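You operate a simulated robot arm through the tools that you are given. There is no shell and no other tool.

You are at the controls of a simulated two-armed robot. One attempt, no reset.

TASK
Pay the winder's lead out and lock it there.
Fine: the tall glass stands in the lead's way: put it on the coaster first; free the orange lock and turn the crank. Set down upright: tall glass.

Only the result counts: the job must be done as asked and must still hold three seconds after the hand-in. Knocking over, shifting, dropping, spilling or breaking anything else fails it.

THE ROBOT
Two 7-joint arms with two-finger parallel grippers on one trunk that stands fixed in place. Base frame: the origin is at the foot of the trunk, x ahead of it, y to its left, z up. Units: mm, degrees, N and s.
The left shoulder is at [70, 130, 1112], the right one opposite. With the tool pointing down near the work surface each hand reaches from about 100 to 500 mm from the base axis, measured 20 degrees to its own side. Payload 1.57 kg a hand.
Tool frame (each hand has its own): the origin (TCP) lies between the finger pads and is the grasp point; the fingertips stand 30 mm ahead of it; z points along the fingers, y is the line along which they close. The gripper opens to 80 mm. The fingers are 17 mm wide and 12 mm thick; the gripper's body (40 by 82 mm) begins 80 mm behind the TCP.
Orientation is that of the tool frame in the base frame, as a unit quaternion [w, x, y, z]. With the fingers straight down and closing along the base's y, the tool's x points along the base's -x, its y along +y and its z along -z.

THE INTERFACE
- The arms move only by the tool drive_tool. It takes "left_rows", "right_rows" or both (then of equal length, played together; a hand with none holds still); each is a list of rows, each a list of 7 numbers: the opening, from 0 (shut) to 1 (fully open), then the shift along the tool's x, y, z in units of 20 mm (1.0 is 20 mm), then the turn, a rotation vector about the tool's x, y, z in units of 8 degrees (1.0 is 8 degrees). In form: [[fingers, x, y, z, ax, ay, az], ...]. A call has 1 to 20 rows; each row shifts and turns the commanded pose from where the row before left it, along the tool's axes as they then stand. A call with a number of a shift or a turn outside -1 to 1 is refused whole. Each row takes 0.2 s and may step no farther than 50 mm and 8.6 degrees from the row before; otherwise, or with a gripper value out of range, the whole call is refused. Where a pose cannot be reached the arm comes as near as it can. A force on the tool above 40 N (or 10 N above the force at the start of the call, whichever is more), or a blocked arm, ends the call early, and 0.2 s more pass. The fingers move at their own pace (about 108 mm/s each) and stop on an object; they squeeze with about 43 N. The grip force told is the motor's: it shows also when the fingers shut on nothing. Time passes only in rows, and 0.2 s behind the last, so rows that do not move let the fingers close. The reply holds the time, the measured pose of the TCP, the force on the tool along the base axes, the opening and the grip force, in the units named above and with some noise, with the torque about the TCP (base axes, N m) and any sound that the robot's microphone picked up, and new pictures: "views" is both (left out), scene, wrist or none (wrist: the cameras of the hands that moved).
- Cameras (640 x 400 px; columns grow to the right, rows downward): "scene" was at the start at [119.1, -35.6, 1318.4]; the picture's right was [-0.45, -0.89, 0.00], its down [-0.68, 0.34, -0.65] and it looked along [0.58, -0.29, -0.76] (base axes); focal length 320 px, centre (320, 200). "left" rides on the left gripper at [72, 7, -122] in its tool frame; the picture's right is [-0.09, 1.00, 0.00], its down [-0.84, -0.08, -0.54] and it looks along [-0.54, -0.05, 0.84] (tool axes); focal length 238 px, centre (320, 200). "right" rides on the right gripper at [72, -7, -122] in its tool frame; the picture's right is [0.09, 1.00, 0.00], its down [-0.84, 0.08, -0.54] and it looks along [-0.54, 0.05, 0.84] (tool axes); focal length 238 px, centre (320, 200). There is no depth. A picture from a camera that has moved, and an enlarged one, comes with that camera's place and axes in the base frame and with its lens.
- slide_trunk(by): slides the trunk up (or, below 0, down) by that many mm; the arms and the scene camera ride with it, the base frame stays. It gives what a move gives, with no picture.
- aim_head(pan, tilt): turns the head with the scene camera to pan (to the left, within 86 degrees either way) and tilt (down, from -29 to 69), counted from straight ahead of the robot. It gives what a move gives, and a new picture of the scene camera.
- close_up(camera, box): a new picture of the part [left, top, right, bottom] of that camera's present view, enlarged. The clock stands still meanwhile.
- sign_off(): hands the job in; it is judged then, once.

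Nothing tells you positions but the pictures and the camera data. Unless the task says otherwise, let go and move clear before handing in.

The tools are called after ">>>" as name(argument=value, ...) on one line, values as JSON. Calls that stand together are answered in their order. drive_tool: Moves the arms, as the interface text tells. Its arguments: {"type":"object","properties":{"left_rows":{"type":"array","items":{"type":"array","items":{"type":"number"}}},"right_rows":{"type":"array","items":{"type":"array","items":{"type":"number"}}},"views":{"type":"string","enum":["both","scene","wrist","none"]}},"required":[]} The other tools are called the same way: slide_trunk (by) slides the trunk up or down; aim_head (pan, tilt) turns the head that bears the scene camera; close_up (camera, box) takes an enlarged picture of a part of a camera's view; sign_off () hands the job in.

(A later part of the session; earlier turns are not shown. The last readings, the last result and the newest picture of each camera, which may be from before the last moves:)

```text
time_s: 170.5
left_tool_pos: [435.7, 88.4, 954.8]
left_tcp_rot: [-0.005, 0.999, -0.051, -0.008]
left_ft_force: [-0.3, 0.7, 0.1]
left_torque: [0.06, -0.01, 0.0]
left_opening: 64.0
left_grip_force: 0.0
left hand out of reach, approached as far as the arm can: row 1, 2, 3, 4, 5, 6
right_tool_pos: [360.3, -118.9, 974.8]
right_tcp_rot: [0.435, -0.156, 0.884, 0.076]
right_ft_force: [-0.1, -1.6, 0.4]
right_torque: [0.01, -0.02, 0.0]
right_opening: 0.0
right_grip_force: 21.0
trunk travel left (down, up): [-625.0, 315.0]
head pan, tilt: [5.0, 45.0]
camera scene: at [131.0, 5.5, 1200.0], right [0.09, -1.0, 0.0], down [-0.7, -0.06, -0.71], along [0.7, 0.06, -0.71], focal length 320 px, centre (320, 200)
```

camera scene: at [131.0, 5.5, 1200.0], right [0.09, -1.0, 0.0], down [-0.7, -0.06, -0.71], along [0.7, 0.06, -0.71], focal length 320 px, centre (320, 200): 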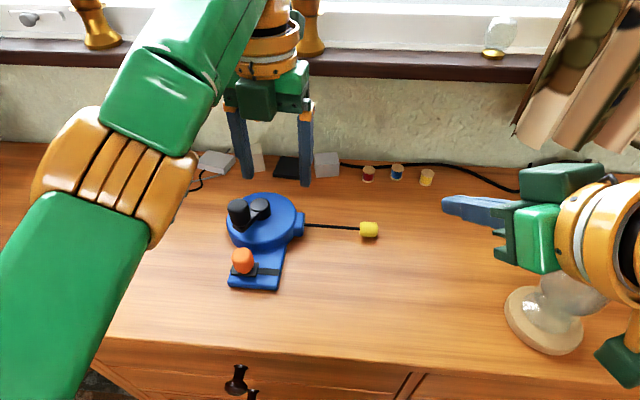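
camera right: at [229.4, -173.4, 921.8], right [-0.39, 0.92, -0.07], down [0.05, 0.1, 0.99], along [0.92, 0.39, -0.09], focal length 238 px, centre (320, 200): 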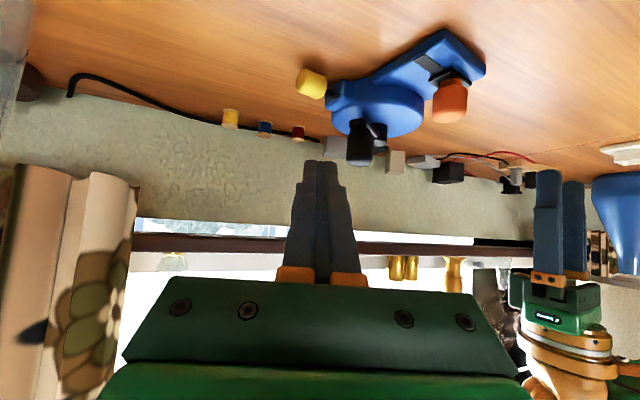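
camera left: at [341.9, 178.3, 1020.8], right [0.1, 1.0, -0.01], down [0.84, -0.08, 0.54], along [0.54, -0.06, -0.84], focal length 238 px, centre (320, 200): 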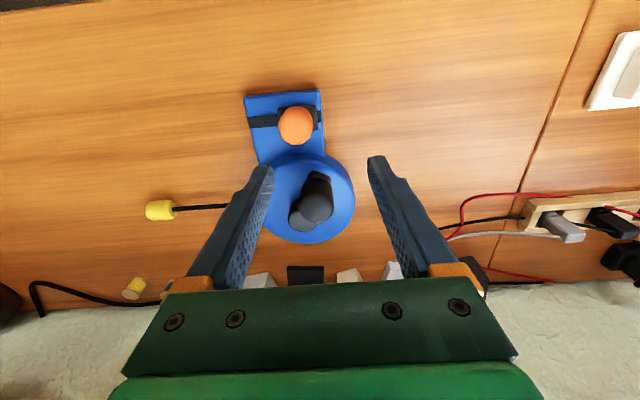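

Now the elbow is on the outer side and the forearm points inward. I'll unwind the hand yaw to zero.

>>> drive_tool(left_rows=[[0.8, 0, 0, 0, 0, 0, -1], [0.8, 0, 0, 0, 0, 0, -1], [0.8, 0, 0, 0, 0, 0, -1], [0.8, 0, 0, 0, 0, 0, -1], [0.8, 0, 0, 0, 0, 0, -1], [0.8, 0, 0, 0, 0, 0, -1], [0.8, 0, 0, 0, 0, 0, -1], [0.8, 0, 0, 0, 0, 0, -1], [0.8, 0, 0, 0, 0, 0, -1], [0.8, 0, 0, 0, 0, 0, -1], [0.8, 0, 0, 0, 0, 0, -1], [0.8, 0, 0, 0, 0, 0, -1], [0.8, 0, 0, 0, 0, 0, -1], [0.8, 0, 0, 0, 0, 0, -1], [0.8, 0, 0, 0, 0, 0, -1], [0.8, 0, 0, 0, 0, 0, -1], [0.8, 0, 0, 0, 0, 0, -1], [0.8, 0, 0, 0, 0, 0, -1], [0.8, 0, 0, 0, 0, 0, -1], [0.8, 0, 0, 0, 0, 0, -1]], views="none")

>>> drive_tool(left_rows=[[0.8, 0, 0, 0, 0, 0, -1], [0.8, 0, 0, 0, 0, 0, -1], [0.8, 0, 0, 0, 0, 0, -1], [0.8, 0.5, -0.5, 0, 0, 0, 0], [0.8, 0.5, -0.5, 0, 0, 0, 0], [0.8, 0.5, -0.5, 0, 0, 0, 0], [0.8, 0.5, -0.5, 0, 0, 0, 0]], views="scene")

```text
time_s: 174.7
left_tool_pos: [436.0, 89.3, 955.7]
left_tcp_rot: [-0.01, 0.223, 0.975, 0.003]
left_ft_force: [0.4, -0.3, -0.1]
left_torque: [-0.01, 0.01, 0.01]
left_opening: 64.1
left_grip_force: 0.0
right_tool_pos: [358.6, -118.5, 974.5]
right_tcp_rot: [0.434, -0.157, 0.884, 0.076]
right_ft_force: [0.1, -0.1, 0.2]
right_torque: [0.01, 0.01, 0.02]
right_opening: 0.1
right_grip_force: 21.4
trunk travel left (down, up): [-625.0, 315.0]
head pan, tilt: [5.0, 45.0]
```

```text
time_s: 176.3
left_tool_pos: [419.1, 41.1, 954.9]
left_tcp_rot: [-0.009, 0.016, 1.0, 0.005]
left_ft_force: [1.4, -0.3, -0.9]
left_torque: [0.02, 0.01, 0.02]
left_opening: 63.9
left_grip_force: 0.1
left hand out of reach, approached as far as the arm can: row 4, 5, 6, 7
right_tool_pos: [359.9, -118.3, 973.6]
right_tcp_rot: [0.435, -0.156, 0.883, 0.076]
right_ft_force: [0.1, 0.3, -0.7]
right_torque: [0.02, -0.01, 0.01]
right_opening: 0.0
right_grip_force: 21.7
trunk travel left (down, up): [-625.0, 315.0]
head pan, tilt: [5.0, 45.0]
camera scene: at [130.8, 5.4, 1200.0], right [0.09, -1.0, 0.0], down [-0.7, -0.06, -0.71], along [0.7, 0.06, -0.71], focal length 320 px, centre (320, 200)
```

scene: 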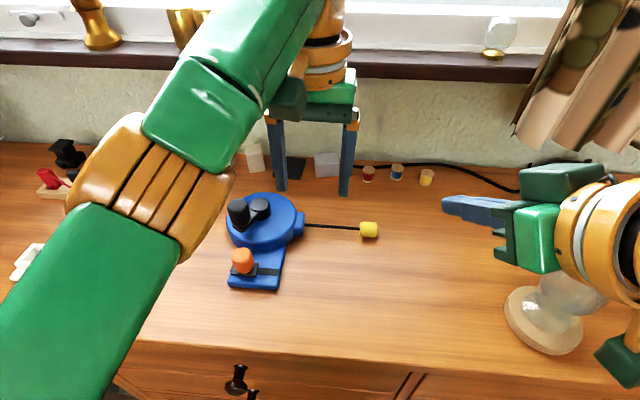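

>>> drive_tool(left_rows=[[0.8, 0, -0.3, 0.7, 0, 0, 0], [0.8, 0.4, 0, 0.7, 0, 0, 0], [0.8, 0.5, 0.2, 0.6, 0, 0, 0], [0.8, 0.5, 0.6, 0.6, 0, 0, 0], [0.8, 0.5, 0.6, 0.3, 0, 0, 0], [0.8, 0.5, 0.6, 0, 0, 0, 0]], views="scene")

```text
time_s: 177.7
left_tool_pos: [436.8, 53.0, 927.8]
left_tcp_rot: [-0.008, 0.016, 1.0, 0.005]
left_ft_force: [0.2, -0.6, 1.1]
left_torque: [-0.01, 0.03, 0.03]
left_opening: 63.9
left_grip_force: 0.0
left hand out of reach, approached as far as the arm can: row 1, 2, 3, 4, 5, 6
right_tool_pos: [360.4, -118.7, 975.3]
right_tcp_rot: [0.435, -0.156, 0.883, 0.076]
right_ft_force: [-0.4, -0.5, -0.1]
right_torque: [-0.04, 0.0, -0.02]
right_opening: 0.1
right_grip_force: 21.2
trunk travel left (down, up): [-625.0, 315.0]
head pan, tilt: [5.0, 45.0]
camera scene: at [130.9, 6.1, 1200.0], right [0.09, -1.0, 0.0], down [-0.7, -0.06, -0.71], along [0.7, 0.06, -0.71], focal length 320 px, centre (320, 200)
```

scene: 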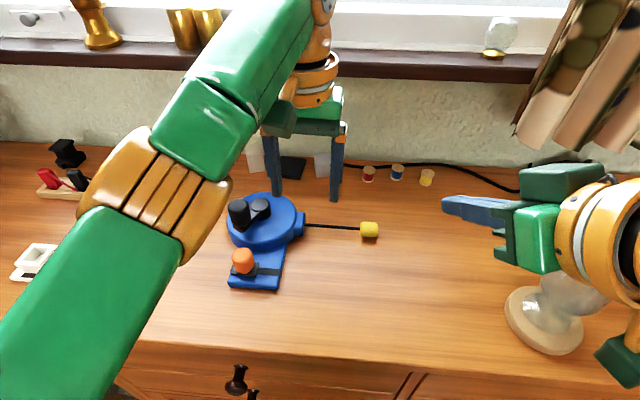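

>>> drive_tool(left_rows=[[0.8, 0, 0, 0.5, 0, 0, 0], [0.8, 0, 0, 0.5, 0, 0, 0]], views="none")

>>> drive_tool(left_rows=[[0.8, 0.5, 0, 0, 0, 0, 0], [0.8, 0.5, 0, 0, 0, 0, 0]], views="none")

>>> drive_tool(left_rows=[[0.8, 0, -0.5, 0, 0, 0, 0], [0.8, 0, -0.5, 0, 0, 0, 0]], views="none")

>>> drive_tool(left_rows=[[0.8, 0, 0, 0, 0, 0, -1], [0.8, 0, 0, 0, 0, 0, -1]], views="none")

>>> drive_tool(left_rows=[[0.8, 0, 0, 0, 0, -0.5, 0], [0.8, 0, 0, 0, 0, -0.5, 0]], views="none")

```text
time_s: 178.3
left_tool_pos: [443.0, 52.5, 911.1]
left_tcp_rot: [-0.009, 0.015, 1.0, 0.005]
left_ft_force: [0.6, -0.1, 0.1]
left_torque: [0.03, 0.03, 0.02]
left_opening: 64.2
left_grip_force: 0.1
left hand out of reach, approached as far as the arm can: row 1, 2
right_tool_pos: [359.4, -118.5, 974.8]
right_tcp_rot: [0.435, -0.157, 0.883, 0.076]
right_ft_force: [-0.1, 0.0, 0.1]
right_torque: [0.04, -0.01, 0.0]
right_opening: 0.0
right_grip_force: 21.4
trunk travel left (down, up): [-625.0, 315.0]
head pan, tilt: [5.0, 45.0]
```

```text
time_s: 178.9
left_tool_pos: [438.8, 44.6, 916.6]
left_tcp_rot: [-0.009, 0.017, 1.0, 0.004]
left_ft_force: [-0.4, -1.1, -0.1]
left_torque: [0.01, -0.02, 0.03]
left_opening: 64.1
left_grip_force: 0.0
left hand out of reach, approached as far as the arm can: row 1, 2
right_tool_pos: [361.1, -118.9, 974.8]
right_tcp_rot: [0.435, -0.155, 0.884, 0.075]
right_ft_force: [-0.2, -0.1, -1.0]
right_torque: [-0.04, 0.02, -0.02]
right_opening: 0.0
right_grip_force: 21.0
trunk travel left (down, up): [-625.0, 315.0]
head pan, tilt: [5.0, 45.0]
```

```text
time_s: 179.5
left_tool_pos: [434.7, 26.8, 916.0]
left_tcp_rot: [-0.007, 0.017, 1.0, 0.003]
left_ft_force: [-0.4, 1.5, -0.6]
left_torque: [0.03, 0.0, 0.0]
left_opening: 63.9
left_grip_force: 0.0
left hand out of reach, approached as far as the arm can: row 2
right_tool_pos: [360.7, -118.5, 975.2]
right_tcp_rot: [0.435, -0.155, 0.884, 0.076]
right_ft_force: [0.2, 0.9, -0.1]
right_torque: [-0.02, -0.01, -0.02]
right_opening: 0.1
right_grip_force: 21.2
trunk travel left (down, up): [-625.0, 315.0]
head pan, tilt: [5.0, 45.0]
```

```text
time_s: 180.1
left_tool_pos: [433.8, 27.8, 914.8]
left_tcp_rot: [-0.008, -0.123, 0.992, 0.006]
left_ft_force: [-0.3, 0.1, 0.4]
left_torque: [-0.01, -0.01, 0.0]
left_opening: 64.2
left_grip_force: 0.0
right_tool_pos: [358.9, -117.7, 973.8]
right_tcp_rot: [0.434, -0.156, 0.884, 0.075]
right_ft_force: [0.0, 0.5, -0.3]
right_torque: [-0.02, 0.0, -0.04]
right_opening: 0.0
right_grip_force: 20.9
trunk travel left (down, up): [-625.0, 315.0]
head pan, tilt: [5.0, 45.0]
```

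```text
time_s: 180.7
left_tool_pos: [454.8, 28.4, 923.1]
left_tcp_rot: [0.061, -0.122, 0.991, 0.014]
left_ft_force: [0.0, 0.0, 0.6]
left_torque: [0.02, 0.05, 0.01]
left_opening: 63.8
left_grip_force: 0.0
left hand out of reach, approached as far as the arm can: row 1, 2
right_tool_pos: [359.5, -118.6, 974.8]
right_tcp_rot: [0.435, -0.156, 0.884, 0.076]
right_ft_force: [0.2, 1.0, -0.1]
right_torque: [0.0, 0.04, -0.03]
right_opening: 0.0
right_grip_force: 21.8
trunk travel left (down, up): [-625.0, 315.0]
head pan, tilt: [5.0, 45.0]
```

>>> drive_tool(left_rows=[[0.8, 0.88, 0.42, 0.2, 0, 0, 0], [0.8, 0.88, 0.42, 0.2, 0, 0, 0], [0.8, 0.88, 0.42, 0.2, 0, 0, 0], [0.8, 0.88, 0.42, 0.2, 0, 0, 0], [0.8, 0.88, 0.42, 0.2, 0, 0, 0], [0.8, 0.88, 0.42, 0.2, 0, 0, 0]], views="scene")

```text
time_s: 182.1
left_tool_pos: [454.7, 30.3, 923.4]
left_tcp_rot: [0.062, -0.123, 0.99, 0.015]
left_ft_force: [-0.1, -0.8, 0.3]
left_torque: [0.01, -0.03, 0.01]
left_opening: 64.0
left_grip_force: 0.0
left hand out of reach, approached as far as the arm can: row 1, 2, 3, 4, 5, 6
right_tool_pos: [359.4, -118.7, 974.5]
right_tcp_rot: [0.435, -0.156, 0.883, 0.075]
right_ft_force: [0.0, -0.2, -0.2]
right_torque: [0.0, 0.01, -0.01]
right_opening: 0.0
right_grip_force: 21.1
trunk travel left (down, up): [-625.0, 315.0]
head pan, tilt: [5.0, 45.0]
camera scene: at [131.0, 5.9, 1200.0], right [0.09, -1.0, 0.0], down [-0.7, -0.06, -0.71], along [0.7, 0.06, -0.71], focal length 320 px, centre (320, 200)
```

scene: 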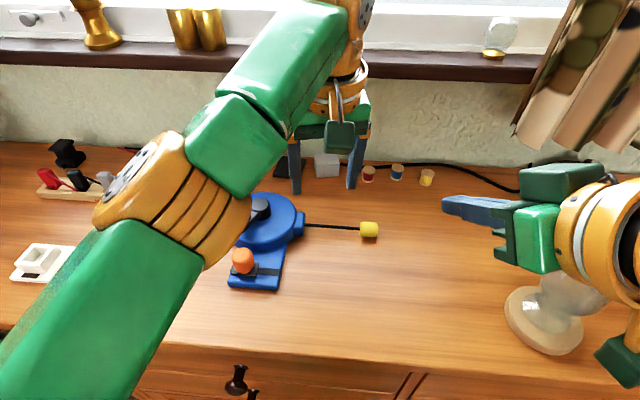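

The left arm is awkward now, but the lead's yellow end is within reach of the right hand. Pulling it gently will draw out any remaining lead and bring the winder back toward its place. First I'll move the left hand aside.

>>> drive_tool(left_rows=[[0.8, -0.2, 0.9, -0.1, 0, 0, 0], [0.8, -0.2, 0.9, -0.1, 0, 0, 0], [0.8, -0.2, 0.9, -0.1, 0, 0, 0], [0.8, -0.2, 0.9, -0.1, 0, 0, 0], [0.8, -0.2, 0.9, -0.1, 0, 0, 0], [0.8, -0.2, 0.9, -0.1, 0, 0, 0], [0.8, -0.2, 0.9, -0.1, 0, 0, 0], [0.8, -0.2, 0.9, -0.1, 0, 0, 0], [0.8, 0, 0.9, -0.1, 0, 0, 0], [0.8, 0, 0.9, -0.1, 0, 0, 0]], right_rows=[[0.4, 0, 0, 0, 0, 1, 0], [0.6, 0, 0, 0, 0, 1, 0], [0.6, 0, 0, 0, 0, 1, 0], [0.6, 0, 0, 0, 0, 1, 0], [0.6, 0, 0, 0, 0.285, 0, 0.783], [0.6, 0, 0, 0, 0.285, 0, 0.783], [0.6, 0, 0, 0, 0.285, 0, 0.783], [0.6, 0, 0, 0, 0, 0, 0], [0.6, 0, 0, 0, 0, 0, 0], [0.6, 0, 0, 0, 0, 0, 0]])

```text
time_s: 184.3
left_tool_pos: [471.4, 203.7, 964.8]
left_tcp_rot: [0.061, -0.122, 0.991, 0.014]
left_ft_force: [-0.4, 0.2, -0.2]
left_torque: [0.0, 0.0, 0.02]
left_opening: 63.9
left_grip_force: 0.0
left hand out of reach, approached as far as the arm can: row 1, 2, 3, 4, 5, 7, 9
right_tool_pos: [360.4, -118.3, 975.3]
right_tcp_rot: [0.176, 0.0, 0.984, 0.001]
right_ft_force: [0.5, -0.4, 0.6]
right_torque: [-0.02, -0.02, 0.01]
right_opening: 48.2
right_grip_force: 0.1
trunk travel left (down, up): [-625.0, 315.0]
head pan, tilt: [5.0, 45.0]
camera scene: at [130.9, 6.6, 1200.0], right [0.09, -1.0, 0.0], down [-0.7, -0.06, -0.71], along [0.7, 0.06, -0.71], focal length 320 px, centre (320, 200)
camera right: at [249.9, -124.7, 1063.9], right [-0.09, 1.0, -0.03], down [0.6, 0.08, 0.8], along [0.8, 0.05, -0.6], focal length 238 px, centre (320, 200)
camera left: at [388.7, 187.1, 1075.8], right [-0.15, 0.99, 0.02], down [0.76, 0.1, 0.64], along [0.63, 0.12, -0.77], focal length 238 px, centre (320, 200)
```

scene: 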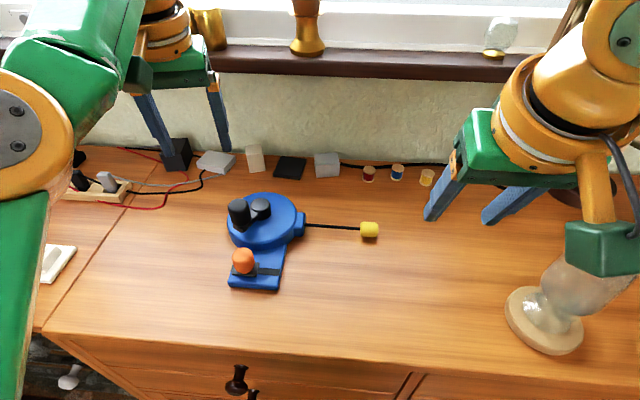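
right: 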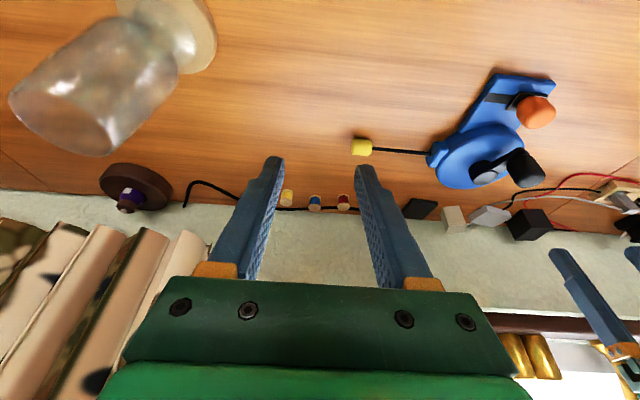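
left: 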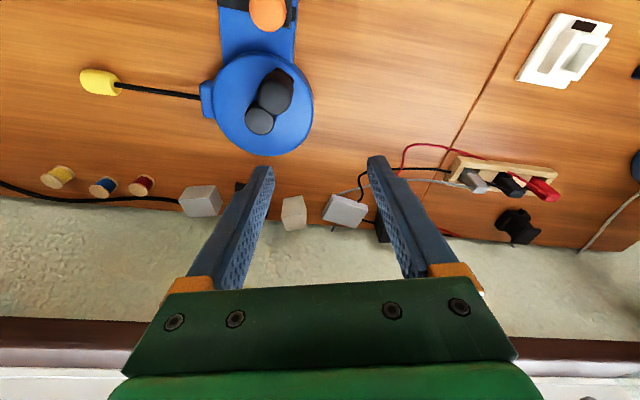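

>>> drive_tool(left_rows=[[0.8, 0, 0.9, -0.2, 0, 0, 0], [0.8, 0, 0.9, -0.2, 0, 0, 0], [0.8, 0, 0.9, 0, 0, 0, 0], [0.8, 0, 0, 0, 0, 0, 0], [0.8, 0, 0, 0, 0, 0, 0], [0.8, 0, 0, 0, 0, 0, 0], [0.8, 0, 0, 0, 0, 0, 0], [0.8, 0, 0, 0, 0, 0, 0], [0.8, 0, 0, 0, 0, 0, 0], [0.8, 0, 0, 0, 0, 0, 0], [0.8, 0, 0, 0, 0, 0, 0], [0.8, 0, 0, 0, 0, 0, 0]], right_rows=[[0.7, 0, 0, 0, 0, 0, -1], [0.7, 0, 0, 0, 0, 0, -1], [0.7, 0, 0, 0, 0, 0, -1], [0.7, 0, 0, 0, 0, 0, -1], [0.7, 0, 0, 0, 0, 0, -1], [0.7, 0, 0, 0, 0, 0, -1], [0.7, 0, 0, 0, 0, 0, -1], [0.7, 0, 0, 0, 0, 0, -1], [0.7, 0, 0, 0, 0, 0, -1], [0.7, 0, 0, 0, 0, 0, -1], [0.7, 0, 0, 0, 0, 0, -1], [0.7, 0, 0, 0, 0, 0, -0.25]], views="none")

>>> slide_trunk(by=-60)

```text
time_s: 186.9
left_tool_pos: [462.3, 256.8, 975.5]
left_tcp_rot: [0.061, -0.122, 0.991, 0.014]
left_ft_force: [0.2, 0.3, -0.1]
left_torque: [-0.03, 0.02, -0.04]
left_opening: 64.0
left_grip_force: 0.0
left hand out of reach, approached as far as the arm can: row 1
right_tool_pos: [284.7, -99.2, 954.1]
right_tcp_rot: [0.125, -0.695, 0.696, -0.125]
right_ft_force: [0.4, 0.6, 0.1]
right_torque: [0.02, 0.02, -0.03]
right_opening: 56.0
right_grip_force: 0.0
right hand out of reach, approached as far as the arm can: row 9, 10, 11, 12
trunk travel left (down, up): [-625.0, 315.0]
head pan, tilt: [5.0, 45.0]
```

```text
time_s: 187.9
left_tool_pos: [461.3, 256.4, 914.8]
left_tcp_rot: [0.061, -0.123, 0.99, 0.015]
left_ft_force: [-0.4, -0.3, -0.2]
left_torque: [-0.02, 0.0, -0.02]
left_opening: 63.9
left_grip_force: 0.1
right_tool_pos: [285.1, -100.6, 893.9]
right_tcp_rot: [0.126, -0.695, 0.697, -0.126]
right_ft_force: [0.2, 0.3, 0.5]
right_torque: [0.0, 0.01, 0.03]
right_opening: 55.9
right_grip_force: 0.1
trunk travel left (down, up): [-565.0, 375.0]
head pan, tilt: [5.0, 45.0]
```

The right wrist hit its roll limit that way, so I'll use the opposite roll direction.

>>> drive_tool(right_rows=[[0.7, 0, 0, 0, 0, 0, 1], [0.7, 0, 0, 0, 0, 0, 1], [0.7, 0, 0, 0, 0, 0, 1], [0.7, 0, 0, 0, 0, 0, 1], [0.7, 0, 0, 0, 0, 0, 1], [0.7, 0, 0, 0, 0, 0, 1], [0.7, 0, 0, 0, 0, 0, 1], [0.7, 0, 0, 0, 0, 0, 1], [0.7, 0, 0, 0, 0, 0, 1], [0.7, 0, 0, 0, 0, 0, 1], [0.7, 0, 0, 0, 0, 0, 1], [0.7, 0, 0, 0, 0, 0, 0.25]], views="none")

>>> drive_tool(right_rows=[[0.7, -0.9, 0.3, 0.3, 0, 0, 0], [0.7, -0.9, 0.3, 0.3, 0, 0, 0], [0.7, -0.9, 0.3, 0.3, 0, 0, 0], [0.7, -0.9, 0.3, 0.3, 0, 0, 0], [0.7, -0.9, 0.3, 0.3, 0, 0, 0]], views="scene")

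```text
time_s: 190.5
left_tool_pos: [461.7, 254.8, 914.3]
left_tcp_rot: [0.062, -0.122, 0.991, 0.015]
left_ft_force: [-0.6, -0.1, -0.2]
left_torque: [0.03, -0.02, -0.02]
left_opening: 63.7
left_grip_force: 0.1
right_tool_pos: [284.4, -101.1, 894.0]
right_tcp_rot: [0.178, 0.002, 0.984, 0.0]
right_ft_force: [0.9, 1.5, 0.5]
right_torque: [-0.03, -0.01, 0.01]
right_opening: 56.1
right_grip_force: 0.0
trunk travel left (down, up): [-565.0, 375.0]
head pan, tilt: [5.0, 45.0]
```

```text
time_s: 191.7
left_tool_pos: [461.1, 255.9, 915.1]
left_tcp_rot: [0.061, -0.122, 0.99, 0.014]
left_ft_force: [0.0, -0.3, 0.4]
left_torque: [-0.01, 0.02, -0.01]
left_opening: 64.2
left_grip_force: 0.0
right_tool_pos: [349.0, -94.2, 899.1]
right_tcp_rot: [0.179, 0.003, 0.984, 0.002]
right_ft_force: [0.6, 0.6, 0.0]
right_torque: [0.0, 0.01, 0.01]
right_opening: 56.1
right_grip_force: 0.0
right hand out of reach, approached as far as the arm can: row 3, 4, 5
trunk travel left (down, up): [-565.0, 375.0]
head pan, tilt: [5.0, 45.0]
camera scene: at [131.1, 6.0, 1140.0], right [0.09, -1.0, 0.0], down [-0.7, -0.06, -0.71], along [0.7, 0.06, -0.71], focal length 320 px, centre (320, 200)
```

scene: 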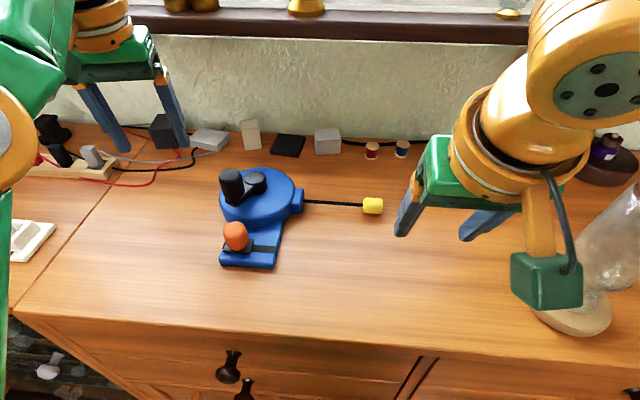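

>>> aim_head(pan=-50, tilt=35)

```text
time_s: 192.9
left_tool_pos: [461.6, 255.4, 914.5]
left_tcp_rot: [0.061, -0.123, 0.99, 0.015]
left_ft_force: [0.4, -0.2, -0.5]
left_torque: [-0.03, 0.0, -0.01]
left_opening: 63.9
left_grip_force: 0.2
right_tool_pos: [349.5, -94.0, 900.5]
right_tcp_rot: [0.177, 0.004, 0.984, 0.001]
right_ft_force: [-0.1, 0.7, 0.4]
right_torque: [0.03, 0.0, 0.0]
right_opening: 56.1
right_grip_force: 0.0
trunk travel left (down, up): [-565.0, 375.0]
head pan, tilt: [-50.0, 35.0]
camera scene: at [106.7, -68.5, 1154.8], right [-0.77, -0.64, 0.0], down [-0.37, 0.44, -0.82], along [0.53, -0.63, -0.57], focal length 320 px, centre (320, 200)
```

scene: 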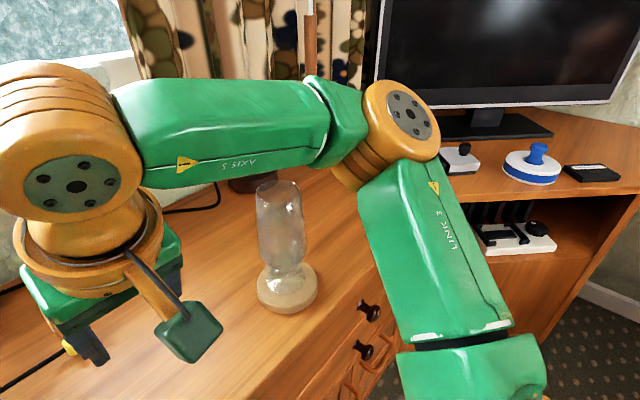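

>>> drive_tool(right_rows=[[0.7, -0.7, 0, 0.255, 0, 0, 0], [0.7, -0.7, 0, 0.255, 0, 0, 0], [0.7, -0.7, 0, 0.255, 0, 0, 0]], views="none")

>>> drive_tool(right_rows=[[0.7, 0, 0.6, 0, 0, 0, 0], [0.7, 0, 0.6, 0, 0, 0, 0], [0.7, 0, 0.6, 0, 0, 0, 0]], views="none")

>>> drive_tool(right_rows=[[0.7, 0.26, 0, 0.7, 0, 0, 0], [0.7, 0.26, 0, 0.7, 0, 0, 0]], views="scene")

```text
time_s: 193.7
left_tool_pos: [462.3, 256.2, 915.3]
left_tcp_rot: [0.062, -0.123, 0.99, 0.015]
left_ft_force: [0.6, 0.6, -0.2]
left_torque: [0.01, -0.01, -0.02]
left_opening: 64.1
left_grip_force: 0.0
right_tool_pos: [373.0, -101.5, 899.3]
right_tcp_rot: [0.178, 0.003, 0.984, 0.001]
right_ft_force: [0.6, 0.0, -0.4]
right_torque: [0.01, -0.02, 0.02]
right_opening: 55.9
right_grip_force: 0.2
right hand out of reach, approached as far as the arm can: row 1, 2, 3
trunk travel left (down, up): [-565.0, 375.0]
head pan, tilt: [-50.0, 35.0]
```

```text
time_s: 194.5
left_tool_pos: [461.7, 257.1, 915.1]
left_tcp_rot: [0.061, -0.122, 0.991, 0.014]
left_ft_force: [0.2, -0.6, 0.6]
left_torque: [0.0, 0.03, -0.01]
left_opening: 64.0
left_grip_force: 0.0
right_tool_pos: [364.0, -96.1, 890.3]
right_tcp_rot: [0.177, 0.002, 0.984, -0.001]
right_ft_force: [-0.6, 0.6, 0.0]
right_torque: [-0.02, -0.04, -0.01]
right_opening: 56.0
right_grip_force: 0.0
right hand out of reach, approached as far as the arm can: row 1, 2, 3
trunk travel left (down, up): [-565.0, 375.0]
head pan, tilt: [-50.0, 35.0]
```

```text
time_s: 195.1
left_tool_pos: [461.5, 256.9, 914.8]
left_tcp_rot: [0.062, -0.122, 0.991, 0.015]
left_ft_force: [-0.1, -0.7, 0.2]
left_torque: [-0.01, -0.02, 0.03]
left_opening: 64.1
left_grip_force: 0.0
right_tool_pos: [364.7, -97.3, 859.9]
right_tcp_rot: [0.178, 0.003, 0.984, 0.0]
right_ft_force: [0.4, 0.1, 0.0]
right_torque: [0.04, -0.05, -0.02]
right_opening: 55.9
right_grip_force: 0.2
trunk travel left (down, up): [-565.0, 375.0]
head pan, tilt: [-50.0, 35.0]
camera scene: at [106.6, -68.6, 1154.8], right [-0.77, -0.64, 0.0], down [-0.37, 0.44, -0.82], along [0.53, -0.63, -0.57], focal length 320 px, centre (320, 200)
```

scene: 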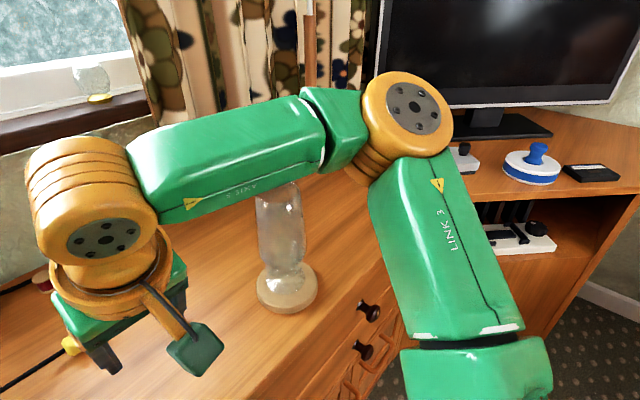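

>>> slide_trunk(by=60)

>>> drive_tool(right_rows=[[0.7, 0.34, 0, 0.94, 0, 0, 0], [0.7, 0.34, 0, 0.94, 0, 0, 0], [0.7, 0.34, 0, 0.94, 0, 0, 0], [0.7, -0.7, 0.3, 0.255, 0, 0, 0], [0.7, -0.7, 0.3, 0.255, 0, 0, 0], [0.7, -0.7, 0.3, 0.255, 0, 0, 0], [0.7, -0.7, 0.3, 0.255, 0, 0, 0]], views="scene")

```text
time_s: 196.1
left_tool_pos: [461.5, 257.1, 975.3]
left_tcp_rot: [0.061, -0.122, 0.991, 0.015]
left_ft_force: [0.3, -0.1, -0.8]
left_torque: [0.0, 0.0, 0.02]
left_opening: 64.1
left_grip_force: 0.1
right_tool_pos: [364.5, -97.0, 919.1]
right_tcp_rot: [0.179, 0.002, 0.984, 0.001]
right_ft_force: [1.2, -0.6, -0.3]
right_torque: [0.02, 0.01, -0.03]
right_opening: 56.3
right_grip_force: 0.0
trunk travel left (down, up): [-625.0, 315.0]
head pan, tilt: [-50.0, 35.0]
```

```text
time_s: 197.7
left_tool_pos: [461.5, 255.0, 976.5]
left_tcp_rot: [0.061, -0.122, 0.99, 0.015]
left_ft_force: [0.1, 0.8, -1.4]
left_torque: [0.04, 0.03, -0.02]
left_opening: 63.8
left_grip_force: 0.1
right_tool_pos: [412.0, -100.9, 860.7]
right_tcp_rot: [0.178, 0.002, 0.984, 0.001]
right_ft_force: [-0.4, -0.1, 0.9]
right_torque: [-0.01, 0.01, 0.03]
right_opening: 56.4
right_grip_force: 0.0
right hand out of reach, approached as far as the arm can: row 5, 6, 7
trunk travel left (down, up): [-625.0, 315.0]
head pan, tilt: [-50.0, 35.0]
camera scene: at [107.0, -68.7, 1214.8], right [-0.77, -0.64, 0.0], down [-0.37, 0.44, -0.82], along [0.53, -0.63, -0.57], focal length 320 px, centre (320, 200)
```

scene: 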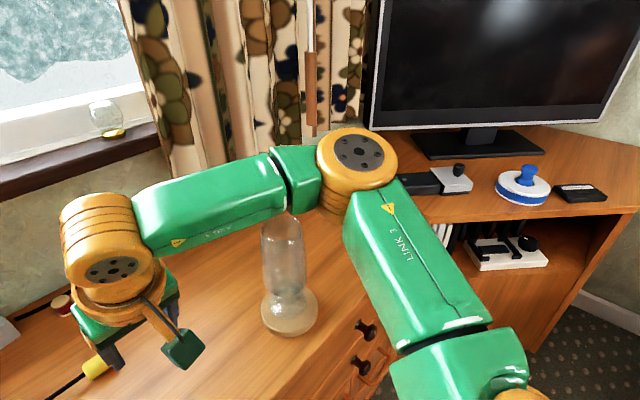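

>>> drive_tool(right_rows=[[0.7, 0, 0, 0, 0, 0, 1], [0.7, 0, 0, 0, 0, 0, 1], [0.7, 0, 0, 0, 0, 0, 1], [0.7, 0, 0, 0, 0, 0, 1], [0.7, 0, 0, 0, 0, 0, 1], [0.7, 0, 0, 0, 0, 0, 1], [0.7, 0, 0, 0, 0, 0, 1], [0.7, 0, 0, 0, 0, 0, 1], [0.7, 0, 0, 0, 0, 0, 1], [0.7, 0, 0, 0, 0, 0, 1], [0.7, 0, 0, 0, 0, 0, 1]], views="scene")

```text
time_s: 200.1
left_tool_pos: [461.3, 255.6, 974.4]
left_tcp_rot: [0.061, -0.122, 0.991, 0.014]
left_ft_force: [-0.2, 0.5, 0.7]
left_torque: [-0.05, -0.01, 0.01]
left_opening: 64.0
left_grip_force: 0.2
right_tool_pos: [411.3, -101.3, 861.7]
right_tcp_rot: [0.127, 0.687, 0.705, 0.124]
right_ft_force: [0.2, 0.5, 0.0]
right_torque: [-0.01, -0.01, 0.01]
right_opening: 55.8
right_grip_force: 0.0
trunk travel left (down, up): [-625.0, 315.0]
head pan, tilt: [-50.0, 35.0]
camera scene: at [106.6, -68.6, 1214.8], right [-0.77, -0.64, 0.0], down [-0.37, 0.44, -0.82], along [0.53, -0.63, -0.57], focal length 320 px, centre (320, 200)
```

scene: 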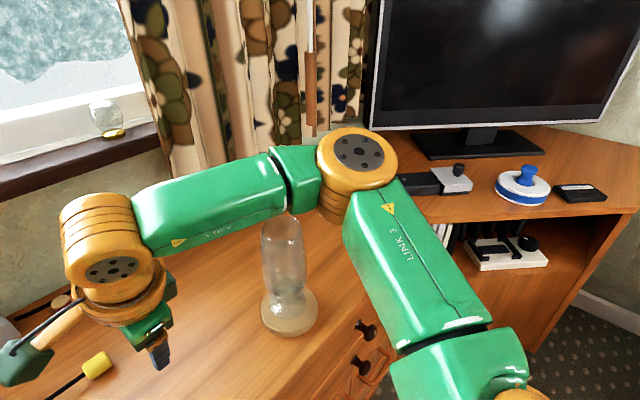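

>>> drive_tool(right_rows=[[0.7, 0.7, 0.3, 0.1, 0, 0, 0], [0.7, 0.7, 0.3, 0.1, 0, 0, 0], [0.7, 0.7, 0.3, 0.1, 0, 0, 0]], views="none")

>>> drive_tool(right_rows=[[0.7, 0, 0, 0, 0, 0, 1], [0.7, 0, 0, 0, 0, 0, 1], [0.7, 0, 0, 0, 0, 0, 1]], views="scene")

```text
time_s: 200.9
left_tool_pos: [462.1, 255.8, 974.7]
left_tcp_rot: [0.061, -0.122, 0.991, 0.014]
left_ft_force: [0.0, -0.5, -0.9]
left_torque: [0.03, 0.01, -0.02]
left_opening: 64.0
left_grip_force: 0.1
right_tool_pos: [412.4, -100.3, 862.0]
right_tcp_rot: [0.128, 0.685, 0.706, 0.124]
right_ft_force: [-0.7, 0.2, -0.3]
right_torque: [0.03, -0.01, 0.02]
right_opening: 56.3
right_grip_force: 0.1
right hand out of reach, approached as far as the arm can: row 1, 2, 3
trunk travel left (down, up): [-625.0, 315.0]
head pan, tilt: [-50.0, 35.0]
```

```text
time_s: 201.7
left_tool_pos: [461.3, 254.3, 975.7]
left_tcp_rot: [0.061, -0.122, 0.991, 0.015]
left_ft_force: [-0.8, -0.4, -0.1]
left_torque: [0.02, -0.03, -0.02]
left_opening: 64.3
left_grip_force: 0.2
right_tool_pos: [411.8, -101.8, 862.1]
right_tcp_rot: [0.1, 0.817, 0.548, 0.148]
right_ft_force: [0.2, -0.3, 0.3]
right_torque: [0.03, -0.02, -0.03]
right_opening: 56.1
right_grip_force: 0.1
trunk travel left (down, up): [-625.0, 315.0]
head pan, tilt: [-50.0, 35.0]
camera scene: at [106.6, -68.6, 1214.8], right [-0.77, -0.64, 0.0], down [-0.37, 0.44, -0.82], along [0.53, -0.63, -0.57], focal length 320 px, centre (320, 200)
```

scene: 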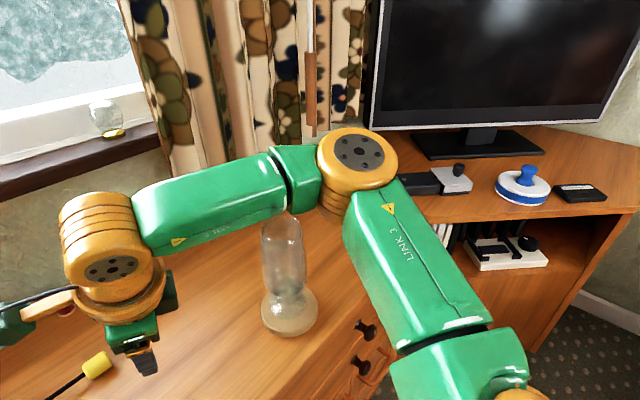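

>>> drive_tool(right_rows=[[0.7, 0, 0, 0, 0, 0, 1], [0.7, 0, 0, 0, 0, 0, 1], [0.7, 0, 0, 0, 0, 0, 1], [0.7, 0, 0, 0, 0, 0, 1], [0.7, 0, 0, 0, 0, 0, 1], [0.7, 0, 0, 0, 0, 0, 1]], views="scene")

```text
time_s: 203.1
left_tool_pos: [461.1, 255.7, 974.2]
left_tcp_rot: [0.062, -0.123, 0.99, 0.015]
left_ft_force: [0.0, -0.4, 0.0]
left_torque: [-0.01, 0.0, -0.01]
left_opening: 64.0
left_grip_force: 0.1
right_tool_pos: [412.8, -101.7, 861.8]
right_tcp_rot: [0.031, 0.97, 0.167, 0.176]
right_ft_force: [-0.8, 0.3, -0.1]
right_torque: [0.01, 0.0, 0.03]
right_opening: 56.0
right_grip_force: 0.0
trunk travel left (down, up): [-625.0, 315.0]
head pan, tilt: [-50.0, 35.0]
camera scene: at [106.6, -68.6, 1214.8], right [-0.77, -0.64, 0.0], down [-0.37, 0.44, -0.82], along [0.53, -0.63, -0.57], focal length 320 px, centre (320, 200)
```

scene: 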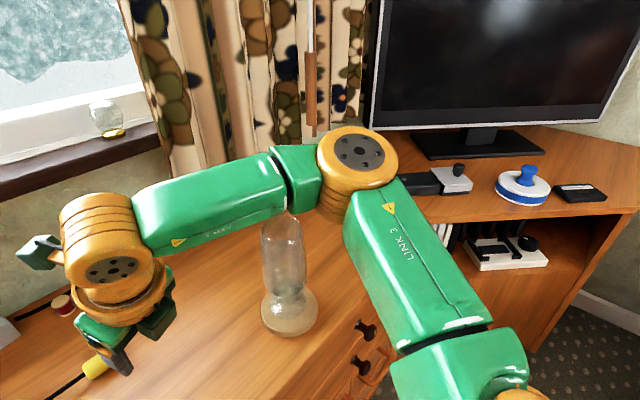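

>>> drive_tool(right_rows=[[0.7, 0, 0, -0.2, 0, 0, 1], [0.7, 0, 0, -0.2, 0, 0, 1], [0.7, 0, 0, 0, 0, 0, 1], [0.7, 0, 0, 0, 0, 0, 1], [0.7, 0, 0, 0, 0, 0, 1], [0.7, 0, 0, 0, 0, 0, 1], [0.7, 0, 0, 0, 0, 0, 1], [0.7, 0, 0, 0, 0, 0, 1]], views="scene")

```text
time_s: 204.9
left_tool_pos: [462.0, 256.7, 976.3]
left_tcp_rot: [0.062, -0.122, 0.99, 0.015]
left_ft_force: [0.2, 0.7, 0.3]
left_torque: [-0.02, 0.01, -0.01]
left_opening: 63.9
left_grip_force: 0.1
right_tool_pos: [408.0, -102.4, 869.6]
right_tcp_rot: [-0.067, 0.911, -0.371, 0.165]
right_ft_force: [0.2, -0.1, 0.2]
right_torque: [-0.03, 0.02, 0.03]
right_opening: 55.9
right_grip_force: 0.0
trunk travel left (down, up): [-625.0, 315.0]
head pan, tilt: [-50.0, 35.0]
camera scene: at [106.6, -68.6, 1214.8], right [-0.77, -0.64, 0.0], down [-0.37, 0.44, -0.82], along [0.53, -0.63, -0.57], focal length 320 px, centre (320, 200)
```

scene: 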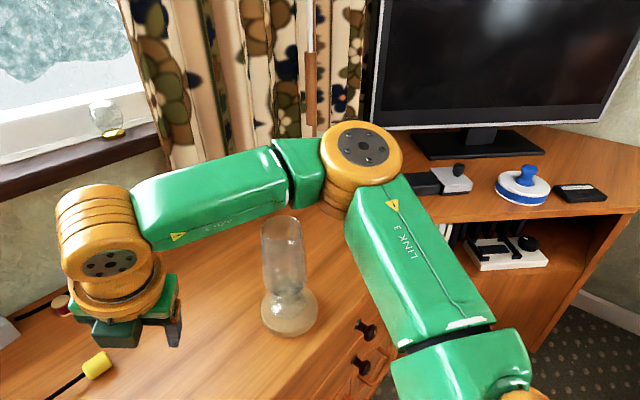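

>>> drive_tool(right_rows=[[0.7, 0, 0, 0, 0, 0, 1], [0.7, 0, 0, 0, 0, 0, 1], [0.7, 0, 0, 0, 0, 0, 1], [0.7, 0, 0, 0, 0, 0, 1], [0.7, 0, 0, 0, 0, 0, 1], [0.7, 0, 0, 0, 0, 0, 1]], views="scene")

```text
time_s: 206.3
left_tool_pos: [461.8, 256.1, 974.9]
left_tcp_rot: [0.061, -0.122, 0.99, 0.015]
left_ft_force: [-0.4, 0.0, -0.1]
left_torque: [0.0, 0.0, 0.01]
left_opening: 63.7
left_grip_force: 0.1
right_tool_pos: [408.0, -100.1, 869.0]
right_tcp_rot: [0.128, -0.682, 0.71, -0.123]
right_ft_force: [-0.7, 0.1, 0.1]
right_torque: [0.0, 0.01, 0.01]
right_opening: 55.9
right_grip_force: 0.0
trunk travel left (down, up): [-625.0, 315.0]
head pan, tilt: [-50.0, 35.0]
camera scene: at [106.6, -68.6, 1214.8], right [-0.77, -0.64, 0.0], down [-0.37, 0.44, -0.82], along [0.53, -0.63, -0.57], focal length 320 px, centre (320, 200)
```

scene: 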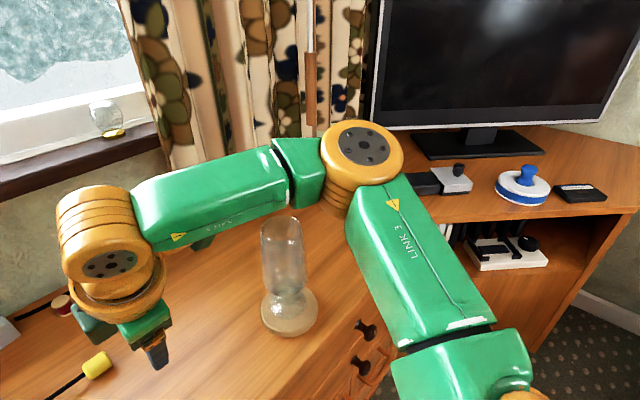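

>>> drive_tool(right_rows=[[0.7, 0, 0, 0, 0, 0, 1], [0.7, 0, 0, 0, 0, 0, 1], [0.7, 0, 0, 0, 0, 0, 1], [0.7, 0, 0, 0, 0, 0, 1], [0.7, 0, 0, 0, 0, 0, 1], [0.7, 0, 0, 0, 0, 0, 1], [0.7, 0, 0, 0, 0, 0, 1]], views="scene")

```text
time_s: 207.9
left_tool_pos: [460.7, 255.8, 974.8]
left_tcp_rot: [0.062, -0.122, 0.99, 0.015]
left_ft_force: [-0.8, 0.0, -0.7]
left_torque: [0.01, 0.0, -0.02]
left_opening: 64.0
left_grip_force: 0.0
right_tool_pos: [458.9, -233.3, 912.7]
right_tcp_rot: [0.172, -0.27, 0.946, -0.046]
right_ft_force: [0.8, -0.2, 0.6]
right_torque: [0.0, 0.0, 0.01]
right_opening: 55.8
right_grip_force: 0.1
right hand out of reach, approached as far as the arm can: row 2, 3, 4, 5, 6, 7
trunk travel left (down, up): [-625.0, 315.0]
head pan, tilt: [-50.0, 35.0]
camera scene: at [106.6, -69.2, 1214.8], right [-0.77, -0.64, 0.0], down [-0.37, 0.44, -0.82], along [0.53, -0.63, -0.57], focal length 320 px, centre (320, 200)
```

scene: 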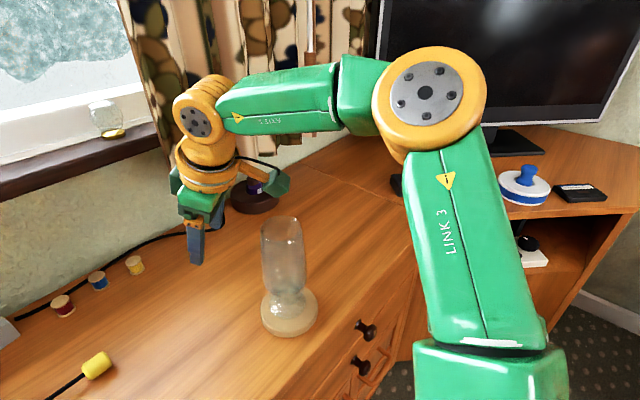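

The hand swung around, and the glass is still standing. I'll roll back so the fingers close along x and approach the tag carefully in this elbow-up posture.

>>> drive_tool(right_rows=[[0.7, 0, 0, 0, 0, 0, -1], [0.7, 0, 0, 0, 0, 0, -1], [0.7, 0, 0, 0, 0, 0, -1], [0.7, 0, 0, 0, 0, 0, -1], [0.7, 0, 0, 0, 0, 0, -1], [0.7, 0, 0, 0, 0, 0, -1], [0.7, 0, 0, 0, 0, 0, -1], [0.7, 0, 0, 0, 0, 0, -0.4]], views="none")

>>> drive_tool(right_rows=[[0.7, -0.9, 0, 0, 0, 0, 0], [0.7, -0.9, 0, 0, 0, 0, 0], [0.7, -0.9, 0, 0, 0, 0, 0]], views="scene")

```text
time_s: 209.7
left_tool_pos: [461.9, 255.3, 974.9]
left_tcp_rot: [0.062, -0.122, 0.991, 0.015]
left_ft_force: [0.4, -0.4, 0.3]
left_torque: [-0.01, 0.02, 0.01]
left_opening: 63.9
left_grip_force: 0.0
right_tool_pos: [458.7, -232.0, 912.0]
right_tcp_rot: [-0.124, 0.702, -0.69, 0.127]
right_ft_force: [0.2, -0.6, -0.4]
right_torque: [0.02, 0.01, 0.02]
right_opening: 56.2
right_grip_force: 0.1
trunk travel left (down, up): [-625.0, 315.0]
head pan, tilt: [-50.0, 35.0]
```

```text
time_s: 210.5
left_tool_pos: [461.6, 256.1, 975.0]
left_tcp_rot: [0.061, -0.123, 0.991, 0.014]
left_ft_force: [1.1, -0.2, 0.1]
left_torque: [0.0, 0.01, 0.0]
left_opening: 64.0
left_grip_force: 0.1
right_tool_pos: [456.9, -178.6, 912.5]
right_tcp_rot: [-0.124, 0.701, -0.69, 0.128]
right_ft_force: [-0.4, 1.0, -0.6]
right_torque: [-0.02, 0.02, 0.02]
right_opening: 56.1
right_grip_force: 0.2
trunk travel left (down, up): [-625.0, 315.0]
head pan, tilt: [-50.0, 35.0]
camera scene: at [106.8, -68.2, 1214.8], right [-0.77, -0.64, 0.0], down [-0.37, 0.44, -0.82], along [0.53, -0.63, -0.57], focal length 320 px, centre (320, 200)
```

scene: 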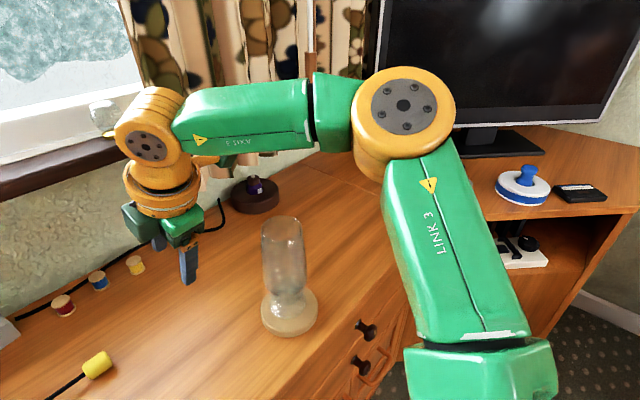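

>>> drive_tool(right_rows=[[0.7, -0.9, 0, 0.1, 0, 0, 0], [0.7, -0.9, 0, 0.1, 0, 0, 0], [0.7, -0.9, 0, 0.1, 0, 0, 0], [0.7, -0.9, 0, 0.1, 0, 0, 0]], views="wrist")

>>> aim_head(pan=0, tilt=45)

```text
time_s: 211.5
left_tool_pos: [462.3, 256.2, 974.4]
left_tcp_rot: [0.062, -0.122, 0.991, 0.013]
left_ft_force: [-0.4, -0.5, -0.8]
left_torque: [0.03, 0.0, 0.01]
left_opening: 64.1
left_grip_force: 0.1
right_tool_pos: [446.3, -124.7, 900.5]
right_tcp_rot: [-0.125, 0.702, -0.689, 0.127]
right_ft_force: [0.1, -0.1, 0.2]
right_torque: [0.02, 0.02, 0.02]
right_opening: 56.3
right_grip_force: 0.1
right hand out of reach, approached as far as the arm can: row 3, 4
trunk travel left (down, up): [-625.0, 315.0]
head pan, tilt: [-50.0, 35.0]
camera right: at [409.1, -196.4, 1017.1], right [-0.93, -0.11, -0.35], down [-0.28, 0.83, 0.48], along [0.24, 0.54, -0.81], focal length 238 px, centre (320, 200)
```

right: 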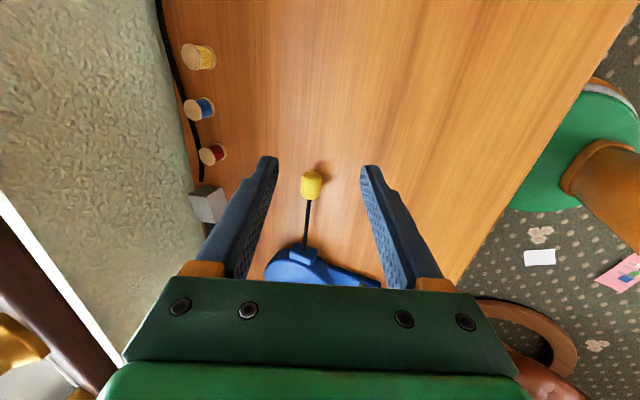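

```text
time_s: 212.7
left_tool_pos: [462.0, 256.6, 975.0]
left_tcp_rot: [0.062, -0.122, 0.99, 0.015]
left_ft_force: [-0.4, 0.6, 0.3]
left_torque: [0.01, -0.03, 0.0]
left_opening: 64.2
left_grip_force: 0.1
right_tool_pos: [445.9, -125.0, 899.8]
right_tcp_rot: [-0.126, 0.702, -0.689, 0.128]
right_ft_force: [0.5, -0.2, 0.3]
right_torque: [0.0, 0.05, -0.04]
right_opening: 56.2
right_grip_force: 0.1
trunk travel left (down, up): [-625.0, 315.0]
head pan, tilt: [0.0, 45.0]
camera scene: at [131.4, -1.2, 1200.0], right [0.0, -1.0, 0.0], down [-0.71, 0.0, -0.71], along [0.71, 0.0, -0.71], focal length 320 px, centre (320, 200)
```

scene: 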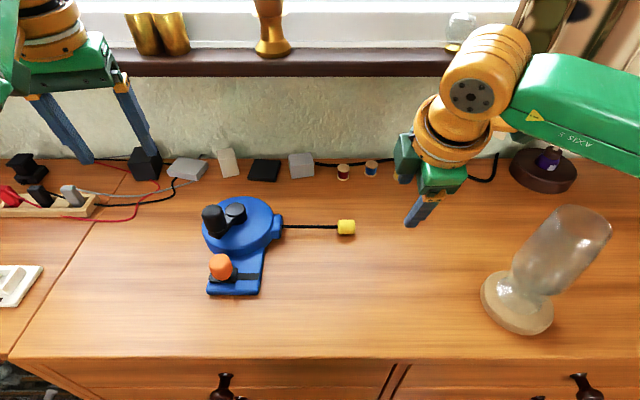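

The inward limit holds for the right arm too. I'll use the left hand with a sideways lean: fingers closing along x, tool leaning toward -y. That reaches the lock and crank from where the wrist can be.

>>> drive_tool(left_rows=[[0.8, 0, 0, 0.7, 0, 0, 0], [0.8, 0, 0, 0.7, 0, 0, 0], [0.8, 0, 0, 0.7, 0, 0, 0], [0.8, 0, 0, 0, 0.12, 0, 0.99], [0.8, 0, 0, 0, 0.12, 0, 0.99], [0.8, 0, 0, 0, 0.12, 0, 0.99], [0.8, 0, 0, 0, 0.12, 0, 0.99], [0.8, 0, 0, 0, 0.12, 0, 0.99], [0.8, 0, 0, 0, 0.12, 0, 0.99], [0.8, 0, 0, 0, 0.12, 0, 0.99], [0.8, 0, 0, 0, 0.12, 0, 0.99], [0.8, 0, 0, 0, 0.12, 0, 0.99], [0.8, 0, 0, 0, 0.12, 0, 0.99], [0.8, 0, 0, 0, 0.12, 0, 0.99], [0.8, 0, 0, 0, 0.12, 0, 0.99], [0.8, 0, 0, 0, 0.12, 0, 0.99]], right_rows=[[0.7, 0.5, 0, 0, 0, 0, 0], [0.7, 0.5, 0, 0, 0, 0, 0], [0.7, 0, 0, 0, 0, 0, 0], [0.7, 0, 0, 0, 0, 0, 0], [0.7, 0, 0, 0, 0, 0, 0], [0.7, 0, 0, 0, 0, 0, 0], [0.7, 0, 0, 0, 0, 0, 0], [0.7, 0, 0, 0, 0, 0, 0], [0.7, 0, 0, 0, 0, 0, 0], [0.7, 0, 0, 0, 0, 0, 0], [0.7, 0, 0, 0, 0, 0, 0], [0.7, 0, 0, 0, 0, 0, 0], [0.7, 0, 0, 0, 0, 0, 0], [0.7, 0, 0, 0, 0, 0, 0], [0.7, 0, 0, 0, 0, 0, 0], [0.7, 0, 0, 0, 0, 0, 0]], views="scene")

```text
time_s: 216.1
left_tool_pos: [455.2, 248.5, 930.6]
left_tcp_rot: [0.039, 0.704, 0.708, -0.037]
left_ft_force: [-0.2, -0.4, 0.2]
left_torque: [0.0, 0.0, 0.02]
left_opening: 64.1
left_grip_force: 0.1
left hand out of reach, approached as far as the arm can: row 1, 2, 4, 9, 11, 12, 14, 15, 16
right_tool_pos: [446.5, -145.4, 899.9]
right_tcp_rot: [-0.124, 0.702, -0.689, 0.127]
right_ft_force: [0.2, 0.7, -0.1]
right_torque: [0.05, 0.0, 0.02]
right_opening: 56.3
right_grip_force: 0.1
trunk travel left (down, up): [-625.0, 315.0]
head pan, tilt: [0.0, 45.0]
camera scene: at [131.3, -1.1, 1200.0], right [0.0, -1.0, 0.0], down [-0.71, 0.0, -0.71], along [0.71, 0.0, -0.71], focal length 320 px, centre (320, 200)
```

scene: 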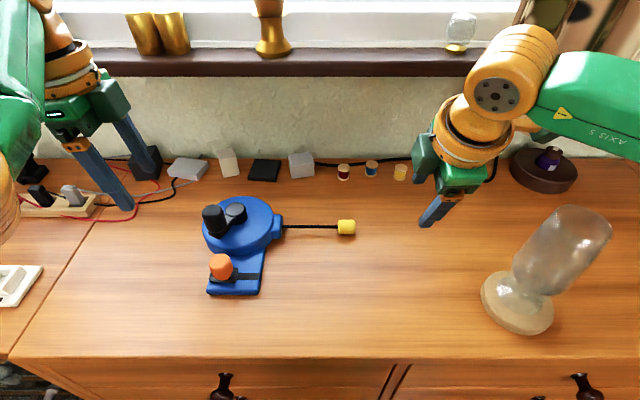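

>>> drive_tool(left_rows=[[0.8, 0, 0, 0, 0, -1, 0], [0.8, 0, 0, 0, 0, -1, 0], [0.8, 0, 0, 0, 0, -1, 0], [0.8, -0.57, -0.575, 0.73, 0, 0, 0], [0.8, -0.57, -0.575, 0.73, 0, 0, 0], [0.8, -0.57, -0.575, 0.73, 0, 0, 0], [0.8, -0.57, -0.575, 0.73, 0, 0, 0], [0.8, -0.57, -0.575, 0.73, 0, 0, 0]])

```text
time_s: 217.9
left_tool_pos: [466.3, 186.4, 916.4]
left_tcp_rot: [0.151, 0.689, 0.694, -0.145]
left_ft_force: [-0.4, -0.9, 0.0]
left_torque: [-0.02, 0.02, 0.0]
left_opening: 64.1
left_grip_force: 0.1
left hand out of reach, approached as far as the arm can: row 1, 2, 3, 4, 5, 6, 7, 8
right_tool_pos: [446.1, -146.2, 899.7]
right_tcp_rot: [-0.124, 0.702, -0.69, 0.127]
right_ft_force: [0.4, 0.0, -0.4]
right_torque: [-0.02, 0.01, 0.03]
right_opening: 56.0
right_grip_force: 0.0
trunk travel left (down, up): [-625.0, 315.0]
head pan, tilt: [0.0, 45.0]
camera scene: at [131.6, -1.6, 1200.0], right [0.0, -1.0, 0.0], down [-0.71, 0.0, -0.71], along [0.71, 0.0, -0.71], focal length 320 px, centre (320, 200)
camera left: at [471.9, 301.1, 997.3], right [1.0, -0.07, 0.04], down [-0.08, -0.54, 0.84], along [-0.04, -0.84, -0.55], focal length 238 px, centre (320, 200)
```

scene: 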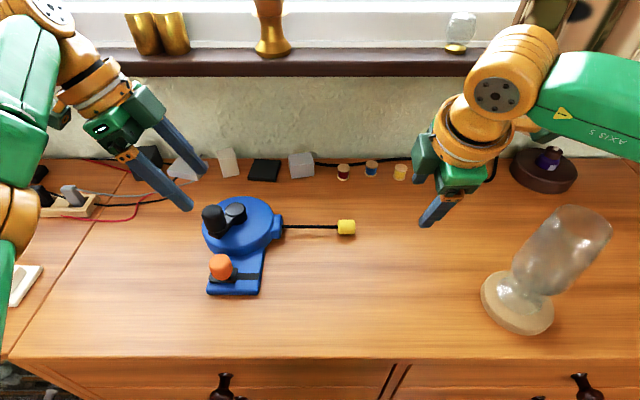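
left: 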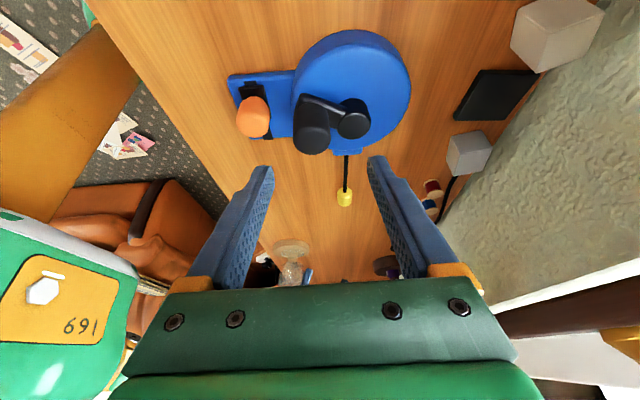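

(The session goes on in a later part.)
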